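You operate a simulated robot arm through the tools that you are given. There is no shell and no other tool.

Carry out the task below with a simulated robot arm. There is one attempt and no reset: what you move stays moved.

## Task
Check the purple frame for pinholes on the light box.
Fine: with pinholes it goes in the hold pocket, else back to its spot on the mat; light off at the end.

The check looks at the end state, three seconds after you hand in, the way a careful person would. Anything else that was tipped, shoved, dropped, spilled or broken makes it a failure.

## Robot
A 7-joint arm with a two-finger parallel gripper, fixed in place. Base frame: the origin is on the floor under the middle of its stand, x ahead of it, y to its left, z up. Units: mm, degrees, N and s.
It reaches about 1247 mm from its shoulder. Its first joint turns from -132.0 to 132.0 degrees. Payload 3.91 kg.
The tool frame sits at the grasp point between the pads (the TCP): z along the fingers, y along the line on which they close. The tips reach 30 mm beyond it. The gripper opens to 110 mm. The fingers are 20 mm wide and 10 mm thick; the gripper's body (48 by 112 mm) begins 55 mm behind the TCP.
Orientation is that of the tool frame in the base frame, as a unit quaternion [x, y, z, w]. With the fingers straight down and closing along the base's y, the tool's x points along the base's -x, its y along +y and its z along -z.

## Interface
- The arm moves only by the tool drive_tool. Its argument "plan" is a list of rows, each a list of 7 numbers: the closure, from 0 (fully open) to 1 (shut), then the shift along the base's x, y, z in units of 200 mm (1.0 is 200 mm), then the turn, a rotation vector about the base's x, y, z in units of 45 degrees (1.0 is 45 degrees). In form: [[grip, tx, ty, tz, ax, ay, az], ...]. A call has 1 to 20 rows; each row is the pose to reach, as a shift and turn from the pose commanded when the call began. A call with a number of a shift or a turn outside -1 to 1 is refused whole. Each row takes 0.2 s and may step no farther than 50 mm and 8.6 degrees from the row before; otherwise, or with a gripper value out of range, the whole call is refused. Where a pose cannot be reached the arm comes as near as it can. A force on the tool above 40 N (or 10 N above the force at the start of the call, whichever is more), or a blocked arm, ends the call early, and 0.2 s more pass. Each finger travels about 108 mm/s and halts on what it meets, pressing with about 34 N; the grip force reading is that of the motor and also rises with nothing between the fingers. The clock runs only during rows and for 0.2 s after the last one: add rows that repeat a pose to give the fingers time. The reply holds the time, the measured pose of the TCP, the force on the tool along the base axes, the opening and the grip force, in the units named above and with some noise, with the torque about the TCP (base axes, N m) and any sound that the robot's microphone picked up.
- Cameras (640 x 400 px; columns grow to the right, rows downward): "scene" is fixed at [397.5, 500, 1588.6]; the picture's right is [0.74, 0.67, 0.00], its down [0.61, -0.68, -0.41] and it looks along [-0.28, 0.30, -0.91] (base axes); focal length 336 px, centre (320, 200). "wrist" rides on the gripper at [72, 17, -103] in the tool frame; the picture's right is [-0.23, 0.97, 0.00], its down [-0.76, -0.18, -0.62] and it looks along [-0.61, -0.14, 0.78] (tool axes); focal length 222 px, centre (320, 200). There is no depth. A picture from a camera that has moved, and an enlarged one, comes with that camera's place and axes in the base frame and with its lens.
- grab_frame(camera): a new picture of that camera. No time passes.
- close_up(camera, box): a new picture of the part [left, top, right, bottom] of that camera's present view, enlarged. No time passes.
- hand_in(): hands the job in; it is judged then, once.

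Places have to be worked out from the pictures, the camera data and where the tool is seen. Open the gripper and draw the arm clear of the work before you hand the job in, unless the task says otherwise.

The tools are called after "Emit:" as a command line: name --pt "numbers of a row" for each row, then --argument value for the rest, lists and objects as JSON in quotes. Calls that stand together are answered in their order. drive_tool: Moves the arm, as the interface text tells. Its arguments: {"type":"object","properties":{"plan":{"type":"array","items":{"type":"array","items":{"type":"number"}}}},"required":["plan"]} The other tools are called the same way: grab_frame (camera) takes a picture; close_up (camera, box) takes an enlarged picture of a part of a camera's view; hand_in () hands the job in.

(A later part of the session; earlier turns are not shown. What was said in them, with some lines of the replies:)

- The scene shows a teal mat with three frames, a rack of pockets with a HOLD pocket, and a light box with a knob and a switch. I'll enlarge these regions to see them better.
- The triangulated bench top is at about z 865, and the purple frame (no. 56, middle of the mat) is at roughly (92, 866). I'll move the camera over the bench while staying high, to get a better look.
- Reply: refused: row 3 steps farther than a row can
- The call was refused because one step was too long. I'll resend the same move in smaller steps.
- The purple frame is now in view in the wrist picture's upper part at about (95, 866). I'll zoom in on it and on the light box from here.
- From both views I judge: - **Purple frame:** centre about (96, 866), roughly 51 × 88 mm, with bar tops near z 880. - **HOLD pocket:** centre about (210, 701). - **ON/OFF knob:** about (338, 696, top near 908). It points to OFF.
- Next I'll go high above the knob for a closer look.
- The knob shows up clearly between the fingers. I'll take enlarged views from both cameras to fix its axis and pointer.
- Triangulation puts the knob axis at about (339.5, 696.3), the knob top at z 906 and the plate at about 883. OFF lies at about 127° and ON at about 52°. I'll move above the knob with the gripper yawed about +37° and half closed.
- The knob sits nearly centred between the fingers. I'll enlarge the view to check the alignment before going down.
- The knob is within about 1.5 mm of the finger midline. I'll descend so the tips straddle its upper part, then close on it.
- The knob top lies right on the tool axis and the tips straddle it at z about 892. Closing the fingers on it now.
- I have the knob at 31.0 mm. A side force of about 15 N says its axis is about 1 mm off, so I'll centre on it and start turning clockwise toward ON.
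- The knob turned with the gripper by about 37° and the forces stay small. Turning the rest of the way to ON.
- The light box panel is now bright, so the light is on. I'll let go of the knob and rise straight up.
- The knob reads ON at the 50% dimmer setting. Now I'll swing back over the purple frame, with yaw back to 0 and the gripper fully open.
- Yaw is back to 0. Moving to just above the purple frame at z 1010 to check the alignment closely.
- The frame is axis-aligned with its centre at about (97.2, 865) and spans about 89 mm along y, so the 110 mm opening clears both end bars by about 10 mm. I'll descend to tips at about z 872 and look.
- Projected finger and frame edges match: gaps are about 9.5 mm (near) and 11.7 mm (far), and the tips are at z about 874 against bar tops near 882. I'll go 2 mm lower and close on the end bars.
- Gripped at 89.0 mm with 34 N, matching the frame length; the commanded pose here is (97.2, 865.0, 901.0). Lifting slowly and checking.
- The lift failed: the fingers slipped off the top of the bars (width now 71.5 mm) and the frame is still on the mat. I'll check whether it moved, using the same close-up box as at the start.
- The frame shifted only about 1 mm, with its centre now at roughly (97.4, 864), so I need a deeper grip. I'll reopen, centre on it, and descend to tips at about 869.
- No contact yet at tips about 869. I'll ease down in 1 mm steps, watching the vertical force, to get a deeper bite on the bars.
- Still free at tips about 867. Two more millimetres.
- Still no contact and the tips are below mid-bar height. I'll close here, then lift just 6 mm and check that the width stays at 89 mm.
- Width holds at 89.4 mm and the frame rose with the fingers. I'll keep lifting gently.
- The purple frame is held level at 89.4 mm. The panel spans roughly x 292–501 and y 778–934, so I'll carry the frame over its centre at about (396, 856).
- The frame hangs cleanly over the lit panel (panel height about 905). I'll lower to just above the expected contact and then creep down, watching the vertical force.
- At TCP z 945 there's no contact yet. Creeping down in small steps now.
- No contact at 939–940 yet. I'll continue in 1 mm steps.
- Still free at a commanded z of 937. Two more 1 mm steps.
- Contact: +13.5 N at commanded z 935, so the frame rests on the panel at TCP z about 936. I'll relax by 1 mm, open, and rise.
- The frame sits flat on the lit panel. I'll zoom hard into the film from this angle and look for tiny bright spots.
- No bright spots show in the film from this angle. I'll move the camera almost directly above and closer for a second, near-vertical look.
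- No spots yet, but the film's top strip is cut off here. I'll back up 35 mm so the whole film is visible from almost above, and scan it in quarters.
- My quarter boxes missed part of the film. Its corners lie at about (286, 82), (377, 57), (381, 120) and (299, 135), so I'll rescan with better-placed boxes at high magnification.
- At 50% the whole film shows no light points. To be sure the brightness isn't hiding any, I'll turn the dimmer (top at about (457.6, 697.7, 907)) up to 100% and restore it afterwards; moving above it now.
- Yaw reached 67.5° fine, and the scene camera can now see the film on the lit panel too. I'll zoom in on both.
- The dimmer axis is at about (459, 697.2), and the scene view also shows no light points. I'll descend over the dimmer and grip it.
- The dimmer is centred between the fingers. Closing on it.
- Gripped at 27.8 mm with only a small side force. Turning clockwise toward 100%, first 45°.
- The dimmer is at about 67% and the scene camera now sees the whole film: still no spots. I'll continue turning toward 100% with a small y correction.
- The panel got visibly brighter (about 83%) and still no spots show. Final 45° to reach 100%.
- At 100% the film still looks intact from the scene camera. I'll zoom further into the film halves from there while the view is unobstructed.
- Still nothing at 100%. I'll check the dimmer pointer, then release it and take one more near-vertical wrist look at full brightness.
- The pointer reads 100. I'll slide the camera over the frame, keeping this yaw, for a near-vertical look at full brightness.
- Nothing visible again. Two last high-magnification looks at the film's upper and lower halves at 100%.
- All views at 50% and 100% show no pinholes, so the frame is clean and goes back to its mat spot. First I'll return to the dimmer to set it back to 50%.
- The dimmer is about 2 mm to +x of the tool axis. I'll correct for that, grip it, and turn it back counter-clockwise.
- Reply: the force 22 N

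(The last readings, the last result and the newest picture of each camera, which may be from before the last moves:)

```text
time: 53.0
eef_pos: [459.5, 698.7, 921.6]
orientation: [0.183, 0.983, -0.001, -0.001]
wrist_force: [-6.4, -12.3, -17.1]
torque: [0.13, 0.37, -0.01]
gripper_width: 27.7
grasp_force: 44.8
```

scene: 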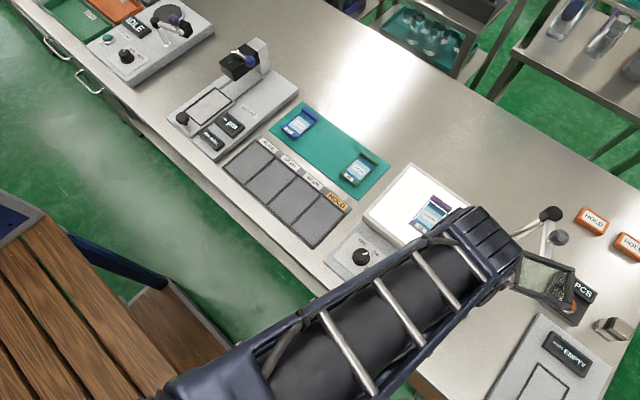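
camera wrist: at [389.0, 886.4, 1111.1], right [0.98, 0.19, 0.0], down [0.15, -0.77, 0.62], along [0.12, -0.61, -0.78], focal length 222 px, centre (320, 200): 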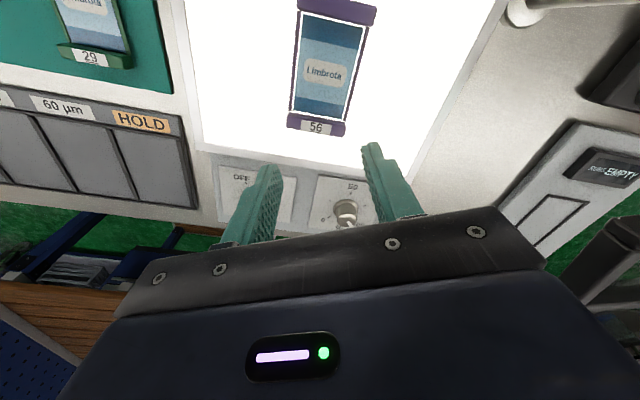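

Turned 45° back with modest forces. I'll continue with small relieving offsets.

Emit:
drive_tool --pt "0.9 -0.002 -0.004 -0.004 0 0 0.15" --pt "0.9 -0.002 -0.004 -0.004 0 0 0.32" --pt "0.9 -0.002 -0.004 -0.004 0 0 0.49" --pt "0.9 -0.002 -0.004 -0.004 0 0 0.66" --pt "0.9 -0.002 -0.004 -0.004 0 0 0.83" --pt "0.9 -0.002 -0.004 -0.004 0 0 1.0" --pt "0.9 -0.002 -0.004 -0.004 0 0 1.0"

Emit:
drive_tool --pt "0.9 0 0 0 0 0 0.15" --pt "0.9 0 0 0 0 0 0.32" --pt "0.9 0 0 0 0 0 0.49" --pt "0.9 0 0 0 0 0 0.66" --pt "0.9 0 0 0 0 0 0.83" --pt "0.9 0 0 0 0 0 0.97" --pt "0.9 0 0 0 0 0 0.97"

Emit:
close_up --camera "wrist" --box '[240, 90, 400, 220]'

```text
time: 54.6
eef_pos: [460.0, 697.6, 921.0]
orientation: [-0.208, 0.978, 0.0, 0.001]
wrist_force: [-13.4, -6.1, -9.6]
torque: [-0.17, 1.11, -0.02]
gripper_width: 27.6
grasp_force: 44.7
```

```text
time: 56.2
eef_pos: [461.2, 697.6, 922.1]
orientation: [-0.557, 0.831, 0.0, -0.001]
wrist_force: [-18.6, 3.5, -2.1]
torque: [-0.05, 0.29, 0.04]
gripper_width: 27.7
grasp_force: 44.1
```

```text
3.08 times, centred on (320, 155) of wrist
camera zoom: at [416.9, 637.9, 1026.3], right [-0.81, 0.58, 0.0], down [0.45, 0.64, 0.62], along [0.36, 0.51, -0.78], focal length 684 px, centre (320, 338)
```

zoom: 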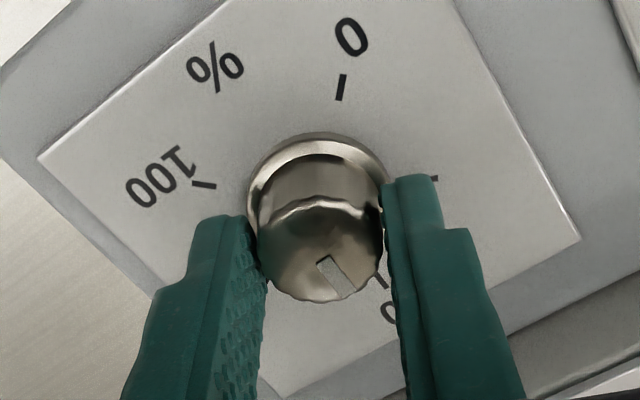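

The pointer is back at 50%, as before. I'll release, rise, and head back to the frame.

Emit:
drive_tool --pt "0.8 0 0 0 0 0 0" --pt "0.5 0 0 0 0 0 0" --pt "0.5 0 0 0 0 0 0" --pt "0.5 0 0 0.15 0 0 0" --pt "0.5 0 0 0.35 0 0 0" --pt "0.5 0 0 0.45 0 0 -0.15" --pt "0.4 0 0 0.45 0 0 -0.32" --pt "0.3 0 0 0.45 0 0 -0.49" --pt "0.2 0 0 0.45 0 0 -0.66" --pt "0.1 0 0 0.45 0 0 -0.83" --pt "0 0 0 0.45 0 0 -1.0" --pt "0 0 0 0.45 0 0 -1.0"

Emit:
drive_tool --pt "0 -0.08 0.19 0 0 0 -0.15" --pt "0 -0.16 0.4 0 0 0 -0.32" --pt "0 -0.24 0.6 0 0 0 -0.5" --pt "0 -0.323 0.7925 0 0 0 -0.5" --pt "0 -0.323 0.7925 0 0 0 -0.5"

Emit:
grab_frame --camera "wrist"

Emit:
close_up --camera "wrist" --box '[220, 60, 440, 200]'

Emit:
close_up --camera "scene" --box '[320, 215, 450, 335]'

```text
time: 58.8
eef_pos: [459.6, 697.7, 1011.6]
orientation: [-0.195, 0.981, 0.0, -0.001]
wrist_force: [0.5, -0.8, 0.4]
torque: [0.03, -0.02, 0.02]
gripper_width: 110.2
grasp_force: 0.0
```

```text
time: 60.0
eef_pos: [397.0, 857.6, 1013.0]
orientation: [-0.001, 1.0, 0.0, 0.0]
wrist_force: [0.2, -0.2, -0.4]
torque: [0.0, 0.01, 0.04]
gripper_width: 110.1
grasp_force: 0.0
```

```text
taken
camera wrist: at [324.5, 873.8, 1118.2], right [0.23, 0.97, 0.0], down [0.76, -0.18, 0.62], along [0.61, -0.14, -0.78], focal length 222 px, centre (320, 200)
```

wrist: 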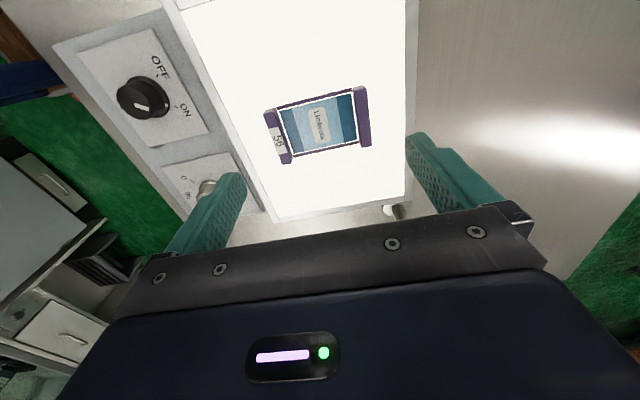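

```text
2.86 times, centred on (330, 130) of wrist
camera zoom: at [324.5, 873.8, 1118.2], right [0.23, 0.97, 0.0], down [0.76, -0.18, 0.62], along [0.61, -0.14, -0.78], focal length 635 px, centre (291, 400)
```

zoom: 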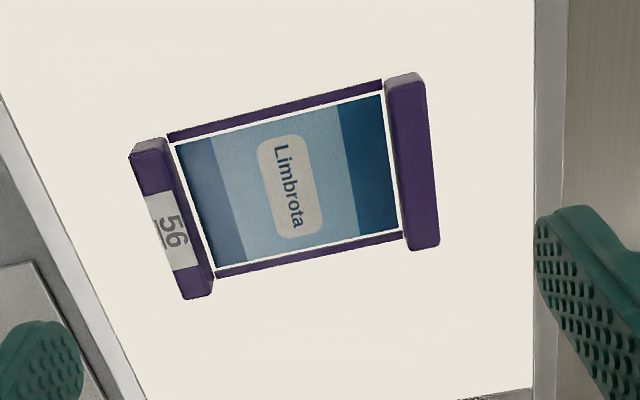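

```text
3.33 times, centred on (385, 275) of scene
camera zoom: at [397.5, 500.0, 1588.6], right [0.74, 0.67, 0.0], down [0.61, -0.68, -0.41], along [-0.28, 0.3, -0.91], focal length 1118 px, centre (103, -50)
```

zoom: 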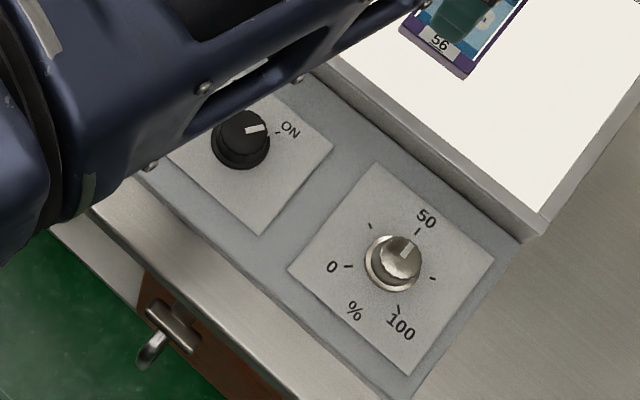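

The dimmer reads 50 and the switch reads ON. The frame is still centred at about (397, 856.5), so I'll descend to the same grip height (z 936) and grip it.

Emit:
drive_tool --pt "0 0.001 0.001 -0.1 0 0 0" --pt "0 0.001 0.001 -0.22 0 0 0" --pt "0 0.001 0.001 -0.31 0 0 0" --pt "0 0.001 0.001 -0.35 0 0 0" --pt "0 0.001 0.001 -0.376 0 0 0" --pt "0 0.001 0.001 -0.376 0 0 0"

Emit:
close_up --camera "wrist" --box '[220, 90, 440, 230]'

```text
time: 61.4
eef_pos: [396.5, 856.2, 937.0]
orientation: [0.0, 1.0, 0.0, 0.0]
wrist_force: [-0.2, 0.0, 0.2]
torque: [0.0, -0.04, -0.01]
gripper_width: 110.2
grasp_force: 0.0
```

```text
2.86 times, centred on (330, 160) of wrist
camera zoom: at [324.0, 873.7, 1041.2], right [0.23, 0.97, 0.0], down [0.76, -0.18, 0.62], along [0.61, -0.14, -0.78], focal length 635 px, centre (291, 314)
```

zoom: 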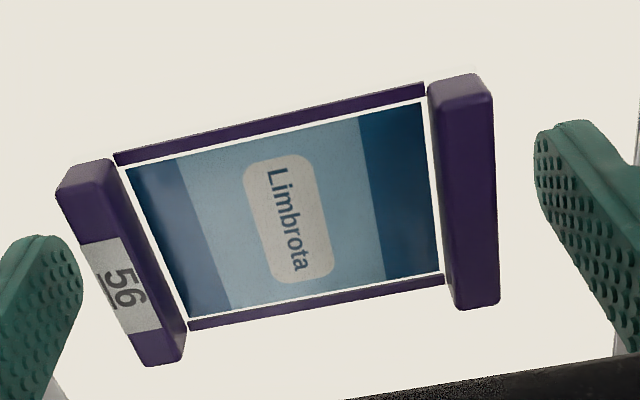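

The view matches the earlier successful grasp. Closing and lifting a little to confirm the hold.

Emit:
drive_tool --pt "0.1 0 0 0 0 0 0" --pt "0.2 0 0 0 0 0 0" --pt "0.35 0 0 0 0 0 0" --pt "0.35 0 0 0 0 0 0" --pt "0.35 0 0 0.01 0 0 0" --pt "0.35 0 0 0.03 0 0 0" --pt "0.35 0 0 0.06 0 0 0" --pt "0.35 0 0 0.06 0 0 0"

Emit:
grab_frame --camera "wrist"

```text
time: 63.2
eef_pos: [394.7, 856.8, 948.3]
orientation: [0.0, 1.0, -0.001, 0.0]
wrist_force: [0.2, -0.2, -0.5]
torque: [0.0, -0.01, 0.01]
gripper_width: 89.1
grasp_force: 34.2
```

```text
taken
camera wrist: at [323.0, 873.8, 1052.2], right [0.23, 0.97, 0.0], down [0.76, -0.18, 0.62], along [0.61, -0.14, -0.78], focal length 222 px, centre (320, 200)
```

wrist: 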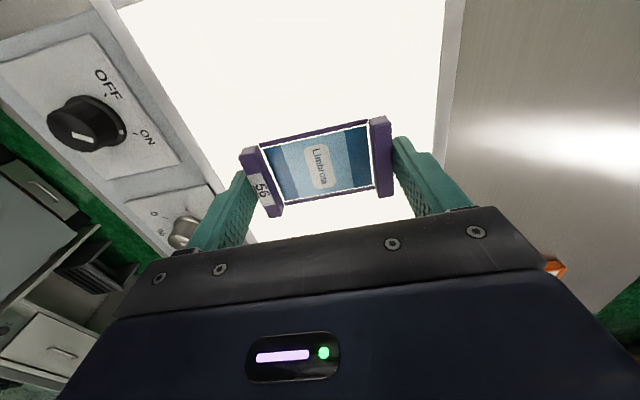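

Held firmly at 89.1 mm. I'll lift and carry the frame back toward its mat spot, targeting about (96.7, 865.5) to undo the small initial slip.

Emit:
drive_tool --pt "0.35 0 0 0.1 0 0 0" --pt "0.35 0 0 0.2 0 0 0" --pt "0.35 -0.1 0 0.265 0 0 0" --pt "0.35 -0.28 0.005 0.265 0 0 0" --pt "0.35 -0.46 0.01 0.265 0 0 0" --pt "0.35 -0.64 0.015 0.265 0 0 0" --pt "0.35 -0.82 0.02 0.265 0 0 0" --pt "0.35 -0.98 0.02 0.265 0 0 0" --pt "0.35 -0.98 0.02 0.265 0 0 0"

Emit:
drive_tool --pt "0.35 -0.12 0.005 0 0 0 0" --pt "0.35 -0.3 0.015 0 0 0 0" --pt "0.35 -0.43 0.0265 0 0 0 0" --pt "0.35 -0.5175 0.0265 -0.05 0 0 0" --pt "0.35 -0.5175 0.0265 -0.2 0 0 0" --pt "0.35 -0.5175 0.0265 -0.2 0 0 0"

Emit:
grab_frame --camera "wrist"

Emit:
close_up --camera "scene" --box '[265, 95, 395, 205]'

```text
time: 65.2
eef_pos: [199.1, 859.2, 1002.1]
orientation: [0.0, 1.0, -0.001, 0.0]
wrist_force: [0.1, -0.2, -1.4]
torque: [0.0, 0.01, 0.0]
gripper_width: 89.1
grasp_force: 34.3
```

```text
time: 66.6
eef_pos: [97.3, 865.6, 962.6]
orientation: [0.0, 1.0, 0.0, 0.0]
wrist_force: [-0.4, 0.2, -1.1]
torque: [-0.01, 0.0, 0.01]
gripper_width: 89.2
grasp_force: 33.9
```

```text
taken
camera wrist: at [25.5, 882.8, 1066.4], right [0.23, 0.97, 0.0], down [0.76, -0.18, 0.62], along [0.61, -0.14, -0.78], focal length 222 px, centre (320, 200)
```

wrist: 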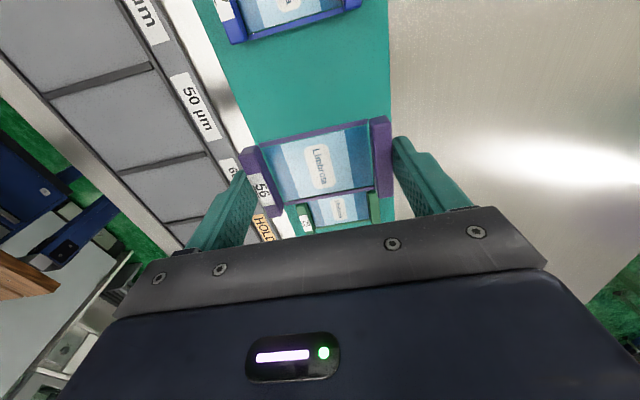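

```text
3.64 times, centred on (330, 150) of scene
camera zoom: at [397.5, 500.0, 1588.6], right [0.74, 0.67, 0.0], down [0.61, -0.68, -0.41], along [-0.28, 0.3, -0.91], focal length 1220 px, centre (284, 382)
```

zoom: 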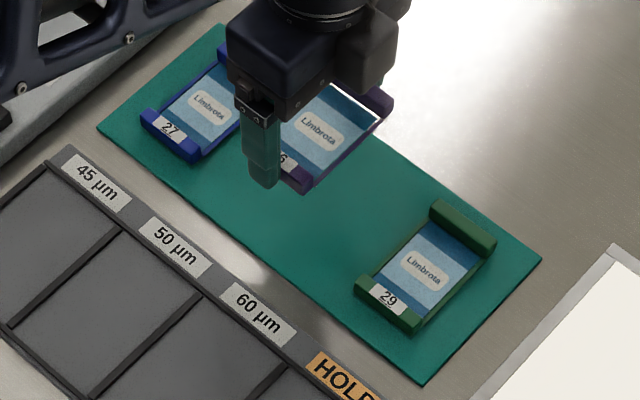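

I'm over the empty spot at (97, 865.5). Lowering to just above the mat, then creeping.

Emit:
drive_tool --pt "0.35 0 0 -0.1 0 0 0" --pt "0.35 0 0 -0.2 0 0 0" --pt "0.35 0 0 -0.27 0 0 0" --pt "0.35 0 0 -0.3 0 0 0" --pt "0.35 0 0 -0.315 0 0 0" --pt "0.35 0 0 -0.315 0 0 0"

Emit:
drive_tool --pt "0.35 0 0 -0.005 0 0 0" --pt "0.35 0 0 -0.01 0 0 0" --pt "0.35 0 0 -0.01 0 0 0"

```text
time: 68.0
eef_pos: [96.8, 866.7, 899.3]
orientation: [0.001, 1.0, 0.0, 0.0]
wrist_force: [-0.4, 0.7, -0.4]
torque: [0.01, 0.01, 0.0]
gripper_width: 89.1
grasp_force: 34.2
```

```text
time: 68.8
eef_pos: [96.3, 866.9, 898.2]
orientation: [0.0, 1.0, 0.0, 0.0]
wrist_force: [0.1, -0.5, -0.1]
torque: [0.01, 0.0, 0.01]
gripper_width: 89.4
grasp_force: 34.1
```

No contact at a commanded z of 896. Continuing in 1 mm steps toward touchdown.

Emit:
drive_tool --pt "0.35 0 0 -0.0025 0 0 0" --pt "0.35 0 0 -0.005 0 0 0" --pt "0.35 0 0 -0.005 0 0 0"

```text
time: 69.6
eef_pos: [97.9, 866.9, 897.0]
orientation: [0.0, 1.0, 0.001, 0.0]
wrist_force: [0.4, 0.7, 0.8]
torque: [-0.01, -0.02, -0.01]
gripper_width: 89.5
grasp_force: 33.8
```

Still barely any force (0.8 N). One more millimetre.

Emit:
drive_tool --pt "0.35 0 0 -0.0025 0 0 0" --pt "0.35 0 0 -0.005 0 0 0" --pt "0.35 0 0 -0.005 0 0 0"

```text
time: 70.4
eef_pos: [96.4, 866.0, 896.0]
orientation: [0.0, 1.0, 0.0, 0.001]
wrist_force: [2.5, 3.7, 14.1]
torque: [-0.25, -0.12, 0.02]
gripper_width: 89.4
grasp_force: 34.3
```

Touchdown: +14 N at commanded z 894. I'll relax 1 mm, open evenly, and rise.

Emit:
drive_tool --pt "0.35 0 0 0.005 0 0 0" --pt "0.2 0 0 0.005 0 0 0" --pt "0.1 0 0 0.005 0 0 0" --pt "0 0 0 0.005 0 0 0" --pt "0 0 0 0.005 0 0 0" --pt "0 0 0 0.06 0 0 0" --pt "0 0 0 0.2 0 0 0" --pt "0 0 0 0.4 0 0 0" --pt "0 0 0 0.6 0 0 0" --pt "0 0 0 0.6 0 0 0"

Emit:
grab_frame --camera "wrist"

Emit:
close_up --camera "scene" --box '[265, 95, 395, 205]'

```text
time: 72.6
eef_pos: [98.2, 863.8, 1013.7]
orientation: [0.0, 1.0, 0.0, 0.0]
wrist_force: [0.1, 0.4, 0.1]
torque: [0.01, 0.01, 0.04]
gripper_width: 110.1
grasp_force: 0.0
```

```text
taken
camera wrist: at [25.1, 881.6, 1118.6], right [0.23, 0.97, 0.0], down [0.76, -0.18, 0.62], along [0.61, -0.14, -0.78], focal length 222 px, centre (320, 200)
```

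wrist: 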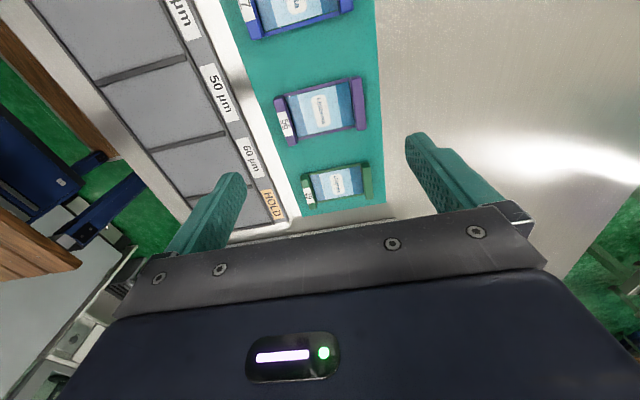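

```text
3.64 times, centred on (330, 150) of scene
camera zoom: at [397.5, 500.0, 1588.6], right [0.74, 0.67, 0.0], down [0.61, -0.68, -0.41], along [-0.28, 0.3, -0.91], focal length 1220 px, centre (284, 382)
```

zoom: 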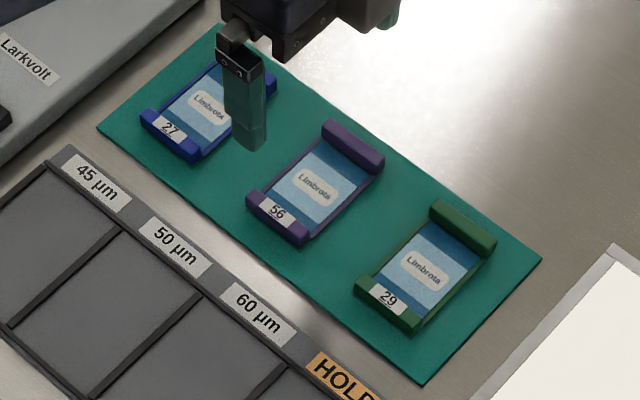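

Frame 56 is back on its spot within 1–2 mm of the original picture. Next I'll go to the switch knob with yaw about −37° to turn the light off.

Emit:
drive_tool --pt "0 0.15 -0.1 0.1 0 0 0" --pt "0.1 0.33 -0.22 0.2 0 0 -0.15" --pt "0.2 0.51 -0.34 0.2 0 0 -0.32" --pt "0.3 0.69 -0.46 0.2 0 0 -0.49" --pt "0.4 0.87 -0.58 0.2 0 0 -0.66" --pt "0.5 1.0 -0.7 0.2 0 0 -0.82" --pt "0.5 1.0 -0.7 0.2 0 0 -0.82"

Emit:
drive_tool --pt "0.5 0.12 -0.08 -0.1 0 0 0" --pt "0.5 0.22 -0.15 -0.25 0 0 0" --pt "0.5 0.22 -0.15 -0.25 0 0 0"

Emit:
close_up --camera "wrist" --box '[240, 70, 400, 210]'

```text
time: 74.2
eef_pos: [297.2, 726.0, 1053.7]
orientation: [0.318, 0.948, 0.0, 0.001]
wrist_force: [-0.9, 0.1, -1.4]
torque: [0.0, 0.02, 0.0]
gripper_width: 55.1
grasp_force: 0.1
```

```text
time: 75.0
eef_pos: [340.0, 694.6, 1003.7]
orientation: [0.317, 0.948, 0.0, 0.0]
wrist_force: [0.0, 0.6, -0.1]
torque: [-0.01, 0.01, -0.01]
gripper_width: 55.0
grasp_force: 0.2
```

```text
2.86 times, centred on (320, 140) of wrist
camera zoom: at [293.0, 751.5, 1108.4], right [0.77, 0.64, 0.0], down [0.5, -0.6, 0.62], along [0.4, -0.48, -0.78], focal length 635 px, centre (320, 371)
```

zoom: 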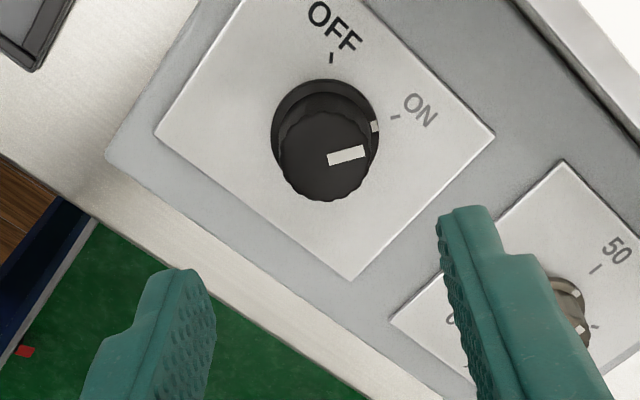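

The knob is centred on the tool axis and its pointer is at ON. Descending and gripping.

Emit:
drive_tool --pt "0.5 0 0 -0.12 0 0 0" --pt "0.5 0 0 -0.25 0 0 0" --pt "0.5 0 0 -0.35 0 0 0" --pt "0.5 0 0 -0.41 0 0 0" --pt "0.5 0 0 -0.41 0 0 0" --pt "0.7 0 0 -0.41 0 0 0" --pt "0.9 0 0 -0.41 0 0 0" --pt "0.9 0 0 -0.41 0 0 0"

Emit:
close_up --camera "wrist" --box '[240, 90, 400, 220]'

```text
time: 76.8
eef_pos: [339.6, 696.8, 922.6]
orientation: [0.317, 0.948, 0.0, 0.0]
wrist_force: [6.2, 10.8, -2.3]
torque: [0.5, 0.06, 0.07]
gripper_width: 31.0
grasp_force: 45.2
```

```text
3.08 times, centred on (320, 155) of wrist
camera zoom: at [292.3, 753.9, 1026.6], right [0.77, 0.64, 0.0], down [0.5, -0.6, 0.62], along [0.4, -0.48, -0.78], focal length 684 px, centre (320, 338)
```

zoom: 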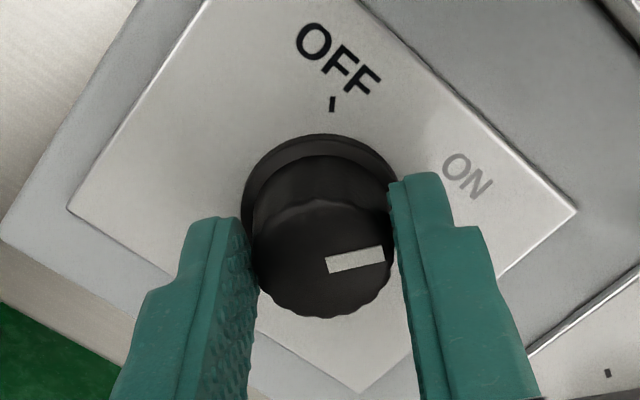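

Gripped at 31.0 mm with moderate side force. Turning counter-clockwise, first half.

Emit:
drive_tool --pt "0.9 0.002 0.003 0 0 0 0.15" --pt "0.9 0.002 0.003 0 0 0 0.32" --pt "0.9 0.002 0.003 0 0 0 0.49" --pt "0.9 0.002 0.003 0 0 0 0.66" --pt "0.9 0.002 0.003 0 0 0 0.83" --pt "0.9 0.002 0.003 0 0 0 0.83"

Emit:
drive_tool --pt "0.9 0 0 0 0 0 0.15" --pt "0.9 0 0 0 0 0 0.32" --pt "0.9 0 0 0 0 0 0.49" --pt "0.9 0 0 0 0 0 0.66" --pt "0.9 0 0 0 0 0 0.8" --pt "0.9 0 0 0 0 0 0.85" --pt "0.9 0 0 0 0 0 0.85"

Emit:
grab_frame --camera "wrist"

Emit:
grab_frame --camera "scene"

```text
time: 78.2
eef_pos: [338.7, 696.2, 921.9]
orientation: [-0.004, 1.0, -0.001, -0.001]
wrist_force: [-5.9, -21.3, 2.3]
torque: [-0.59, 1.24, 0.0]
gripper_width: 31.0
grasp_force: 44.5
```

```text
time: 78.9
eef_pos: [340.4, 694.2, 922.0]
orientation: [-0.139, 0.99, -0.003, -0.001]
wrist_force: [-1.6, -7.3, 5.8]
torque: [-0.46, 0.84, -0.02]
gripper_width: 31.0
grasp_force: 45.2
stopped in row 3: the force on the tool passed its limit at 41 N (the readings are from after the stop); the commanded pose is now the measured one
```

```text
taken
camera wrist: at [265.7, 691.7, 1026.7], right [-0.05, 1.0, -0.01], down [0.78, 0.04, 0.62], along [0.62, 0.03, -0.78], focal length 222 px, centre (320, 200)
```

wrist: 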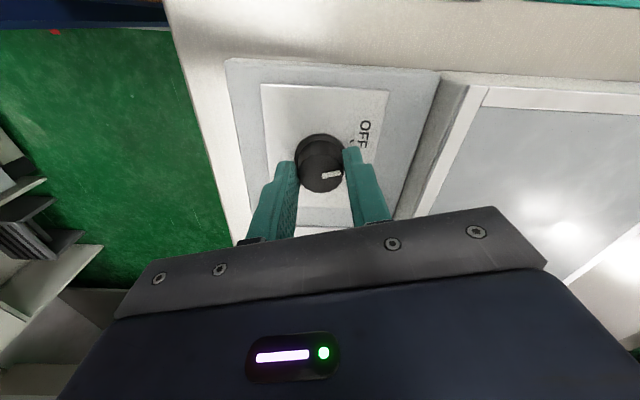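

```text
taken
```

scene: 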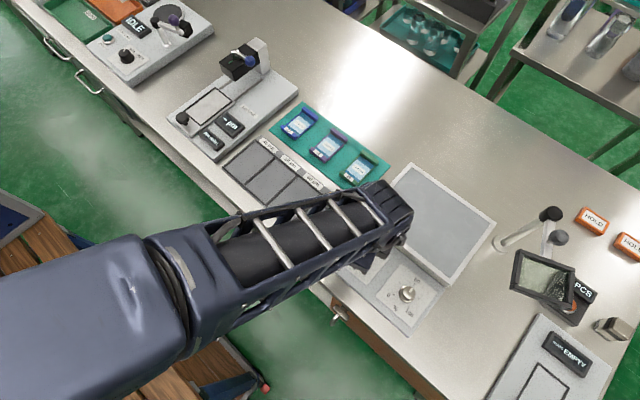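

The light has already gone out, but a sideways force stopped the turn with the knob part way (about 53° of 75°). I'll ease the fingers open, re-centre, and look before finishing the turn to OFF.

Emit:
drive_tool --pt "0.75 0 0 0 0 0 0" --pt "0.6 0 0 0 0 0 0" --pt "0.6 0 0 0 0 0 0"

Emit:
close_up --camera "wrist" --box '[240, 90, 400, 220]'

```text
time: 79.7
eef_pos: [339.6, 695.4, 921.4]
orientation: [-0.141, 0.99, -0.001, -0.001]
wrist_force: [0.2, 0.1, 0.2]
torque: [0.02, 0.01, 0.01]
gripper_width: 44.1
grasp_force: 0.0
```

```text
3.08 times, centred on (320, 155) of wrist
camera zoom: at [265.8, 692.1, 1026.1], right [-0.05, 1.0, 0.0], down [0.78, 0.04, 0.62], along [0.62, 0.03, -0.78], focal length 684 px, centre (320, 338)
```

zoom: 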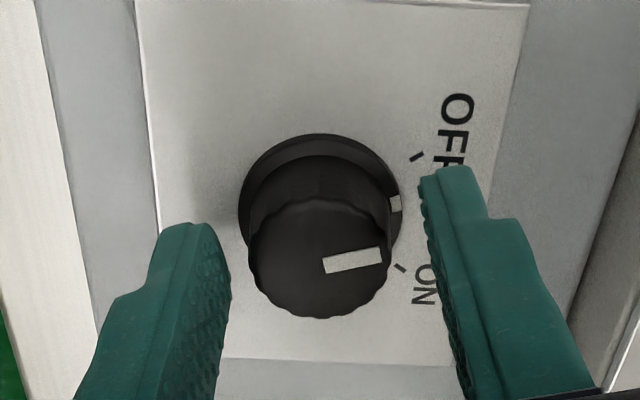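

The knob top is within 1 mm of the tool axis and the pointer is between ON and OFF. I'll regrip with a +1 mm x correction and finish the turn.

Emit:
drive_tool --pt "0.6 0.004 0.001 0 0 0 0" --pt "0.8 0.004 0.001 0 0 0 0" --pt "0.9 0.004 0.001 0 0 0 0" --pt "0.9 0.004 0.001 0 0 0 0"

```text
time: 80.7
eef_pos: [341.2, 696.0, 921.8]
orientation: [-0.14, 0.99, -0.003, 0.0]
wrist_force: [0.9, -7.9, 1.7]
torque: [-0.01, -0.11, 0.0]
gripper_width: 31.0
grasp_force: 44.9
```

Gripped with a side force of only 8 N. Turning the remaining 22° or so.

Emit:
drive_tool --pt "0.9 0 -0.002 0 0 0 0.1" --pt "0.9 0 -0.002 0 0 0 0.2" --pt "0.9 0 -0.002 0 0 0 0.3" --pt "0.9 0 -0.002 0 0 0 0.4" --pt "0.9 0 -0.002 0 0 0 0.48" --pt "0.9 0 -0.002 0 0 0 0.48"

Emit:
close_up --camera "wrist" --box '[240, 90, 400, 220]'

```text
time: 82.1
eef_pos: [340.2, 693.5, 921.3]
orientation: [-0.323, 0.946, -0.002, 0.0]
wrist_force: [4.8, -9.7, 3.2]
torque: [-0.28, 0.4, -0.76]
gripper_width: 31.1
grasp_force: 45.3
```

```text
3.08 times, centred on (320, 155) of wrist
camera zoom: at [273.3, 664.3, 1026.1], right [-0.42, 0.91, 0.0], down [0.71, 0.33, 0.62], along [0.57, 0.26, -0.78], focal length 684 px, centre (320, 338)
```

zoom: 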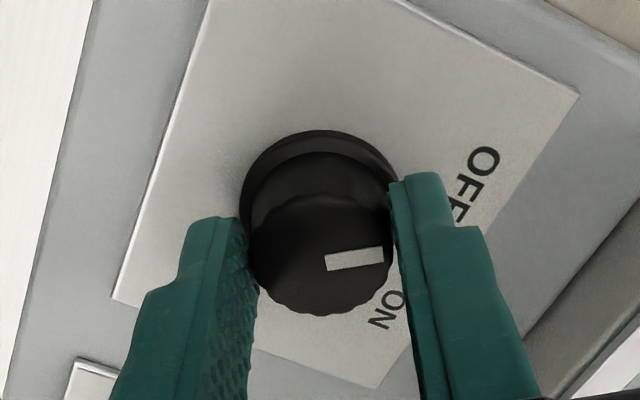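

The knob is at the OFF stop (torque −0.76) and the view matches the original OFF picture. Releasing and rising.

Emit:
drive_tool --pt "0.8 0 0 0 0 0 -0.03" --pt "0.5 0 0 0 0 0 -0.03" --pt "0.5 0 0 0 0 0 -0.03" --pt "0.5 0 0 0.15 0 0 -0.03" --pt "0.5 0 0 0.35 0 0 -0.03" --pt "0.5 0 0 0.6 0 0 -0.1" --pt "0.4 0 0 0.8 0 0 -0.26" --pt "0.3 0 0 1.0 0 0 -0.42" --pt "0.2 0 0 1.0 0 0 -0.58" --pt "0.1 0 0 1.0 0 0 -0.74" --pt "0 0 0 1.0 0 0 -0.83" --pt "0 0 0 1.0 0 0 -0.83"

Emit:
drive_tool --pt "0 -0.2 -0.1 0 0 0 0" --pt "0 -0.4 -0.2 0 0 0 0" --pt "0 -0.6 -0.3 0.05 0 0 0" --pt "0 -0.8 -0.4 0.1 0 0 0" --pt "0 -1.0 -0.5 0.15 0 0 0" --pt "0 -1.0 -0.5 0.15 0 0 0"

Emit:
grab_frame --camera "scene"

Emit:
close_up --camera "scene" --box '[320, 215, 450, 335]'

Emit:
close_up --camera "scene" --box '[265, 95, 395, 205]'

```text
time: 84.7
eef_pos: [339.9, 694.8, 1121.0]
orientation: [-0.002, 1.0, -0.002, -0.001]
wrist_force: [0.2, 0.0, 0.5]
torque: [0.03, -0.01, -0.01]
gripper_width: 109.6
grasp_force: 0.1
```

```text
time: 86.1
eef_pos: [138.3, 594.7, 1153.1]
orientation: [-0.002, 1.0, -0.002, 0.0]
wrist_force: [0.2, -0.8, -0.2]
torque: [-0.01, 0.01, -0.01]
gripper_width: 109.7
grasp_force: 0.0
```

```text
taken
```

scene: 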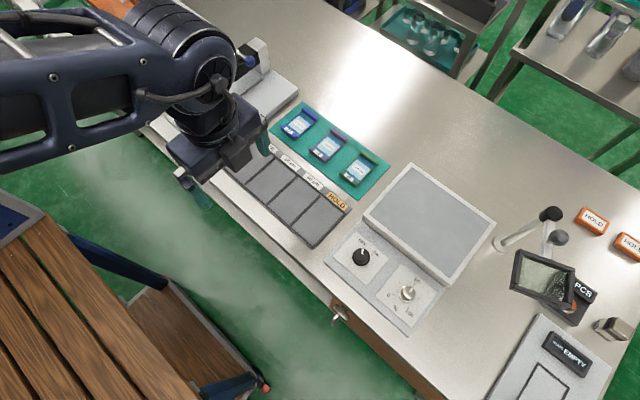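

```text
3.33 times, centred on (385, 275) of scene
camera zoom: at [397.5, 500.0, 1588.6], right [0.74, 0.67, 0.0], down [0.61, -0.68, -0.41], along [-0.28, 0.3, -0.91], focal length 1118 px, centre (103, -50)
```

zoom: 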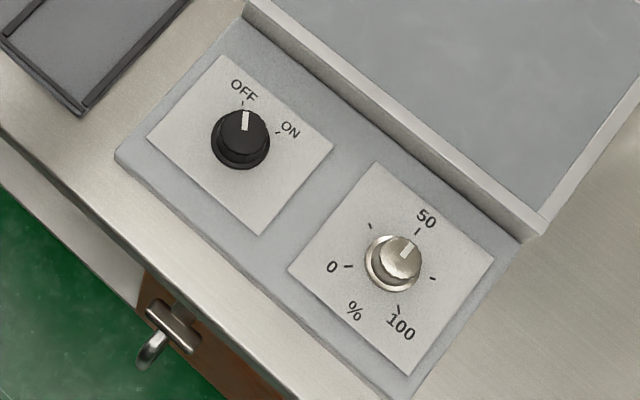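

```text
3.64 times, centred on (330, 150) of scene
camera zoom: at [397.5, 500.0, 1588.6], right [0.74, 0.67, 0.0], down [0.61, -0.68, -0.41], along [-0.28, 0.3, -0.91], focal length 1220 px, centre (284, 382)
```

zoom: 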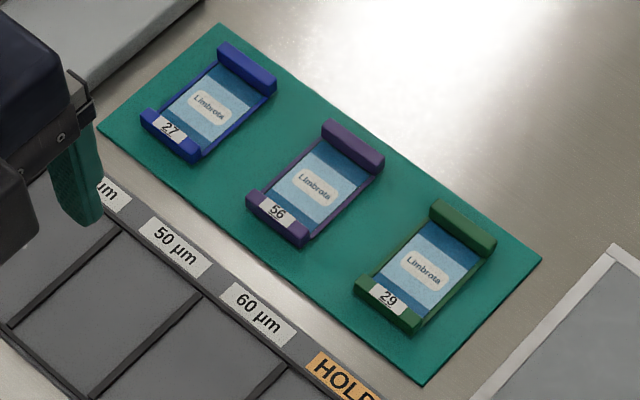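

Everything checks out. The frame is clean and back on its mat spot, the panel is dark with the switch at OFF, the dimmer is at 50% as it was, and nothing else has moved. The gripper is open and clear, so I'm handing in.

Emit:
hand_in

```text
The job is handed in.
```

I found no pinholes in the purple frame (no. 56), so it went back to its spot on the mat and the light is off. The job is handed in; I don't have the result of the check.

- **Check:** I looked at the film on the lit panel at 50% and 100% brightness, from the wrist camera nearly overhead and from the scene camera. No light points showed at either setting.
- **First grip slipped:** On the first lift the fingers slid off the bars and nudged the frame about 1–2 mm on the mat. I took a deeper grip the second time. When I put the frame back, it sat within about 1–2 mm of where it started.
- **Controls:** The switch is at OFF and the panel is dark. I turned the dimmer up to 100% for the check and set it back to 50%, where I found it.
- **End state:** The gripper is open and clear of the work, and the last pictures show nothing else moved.
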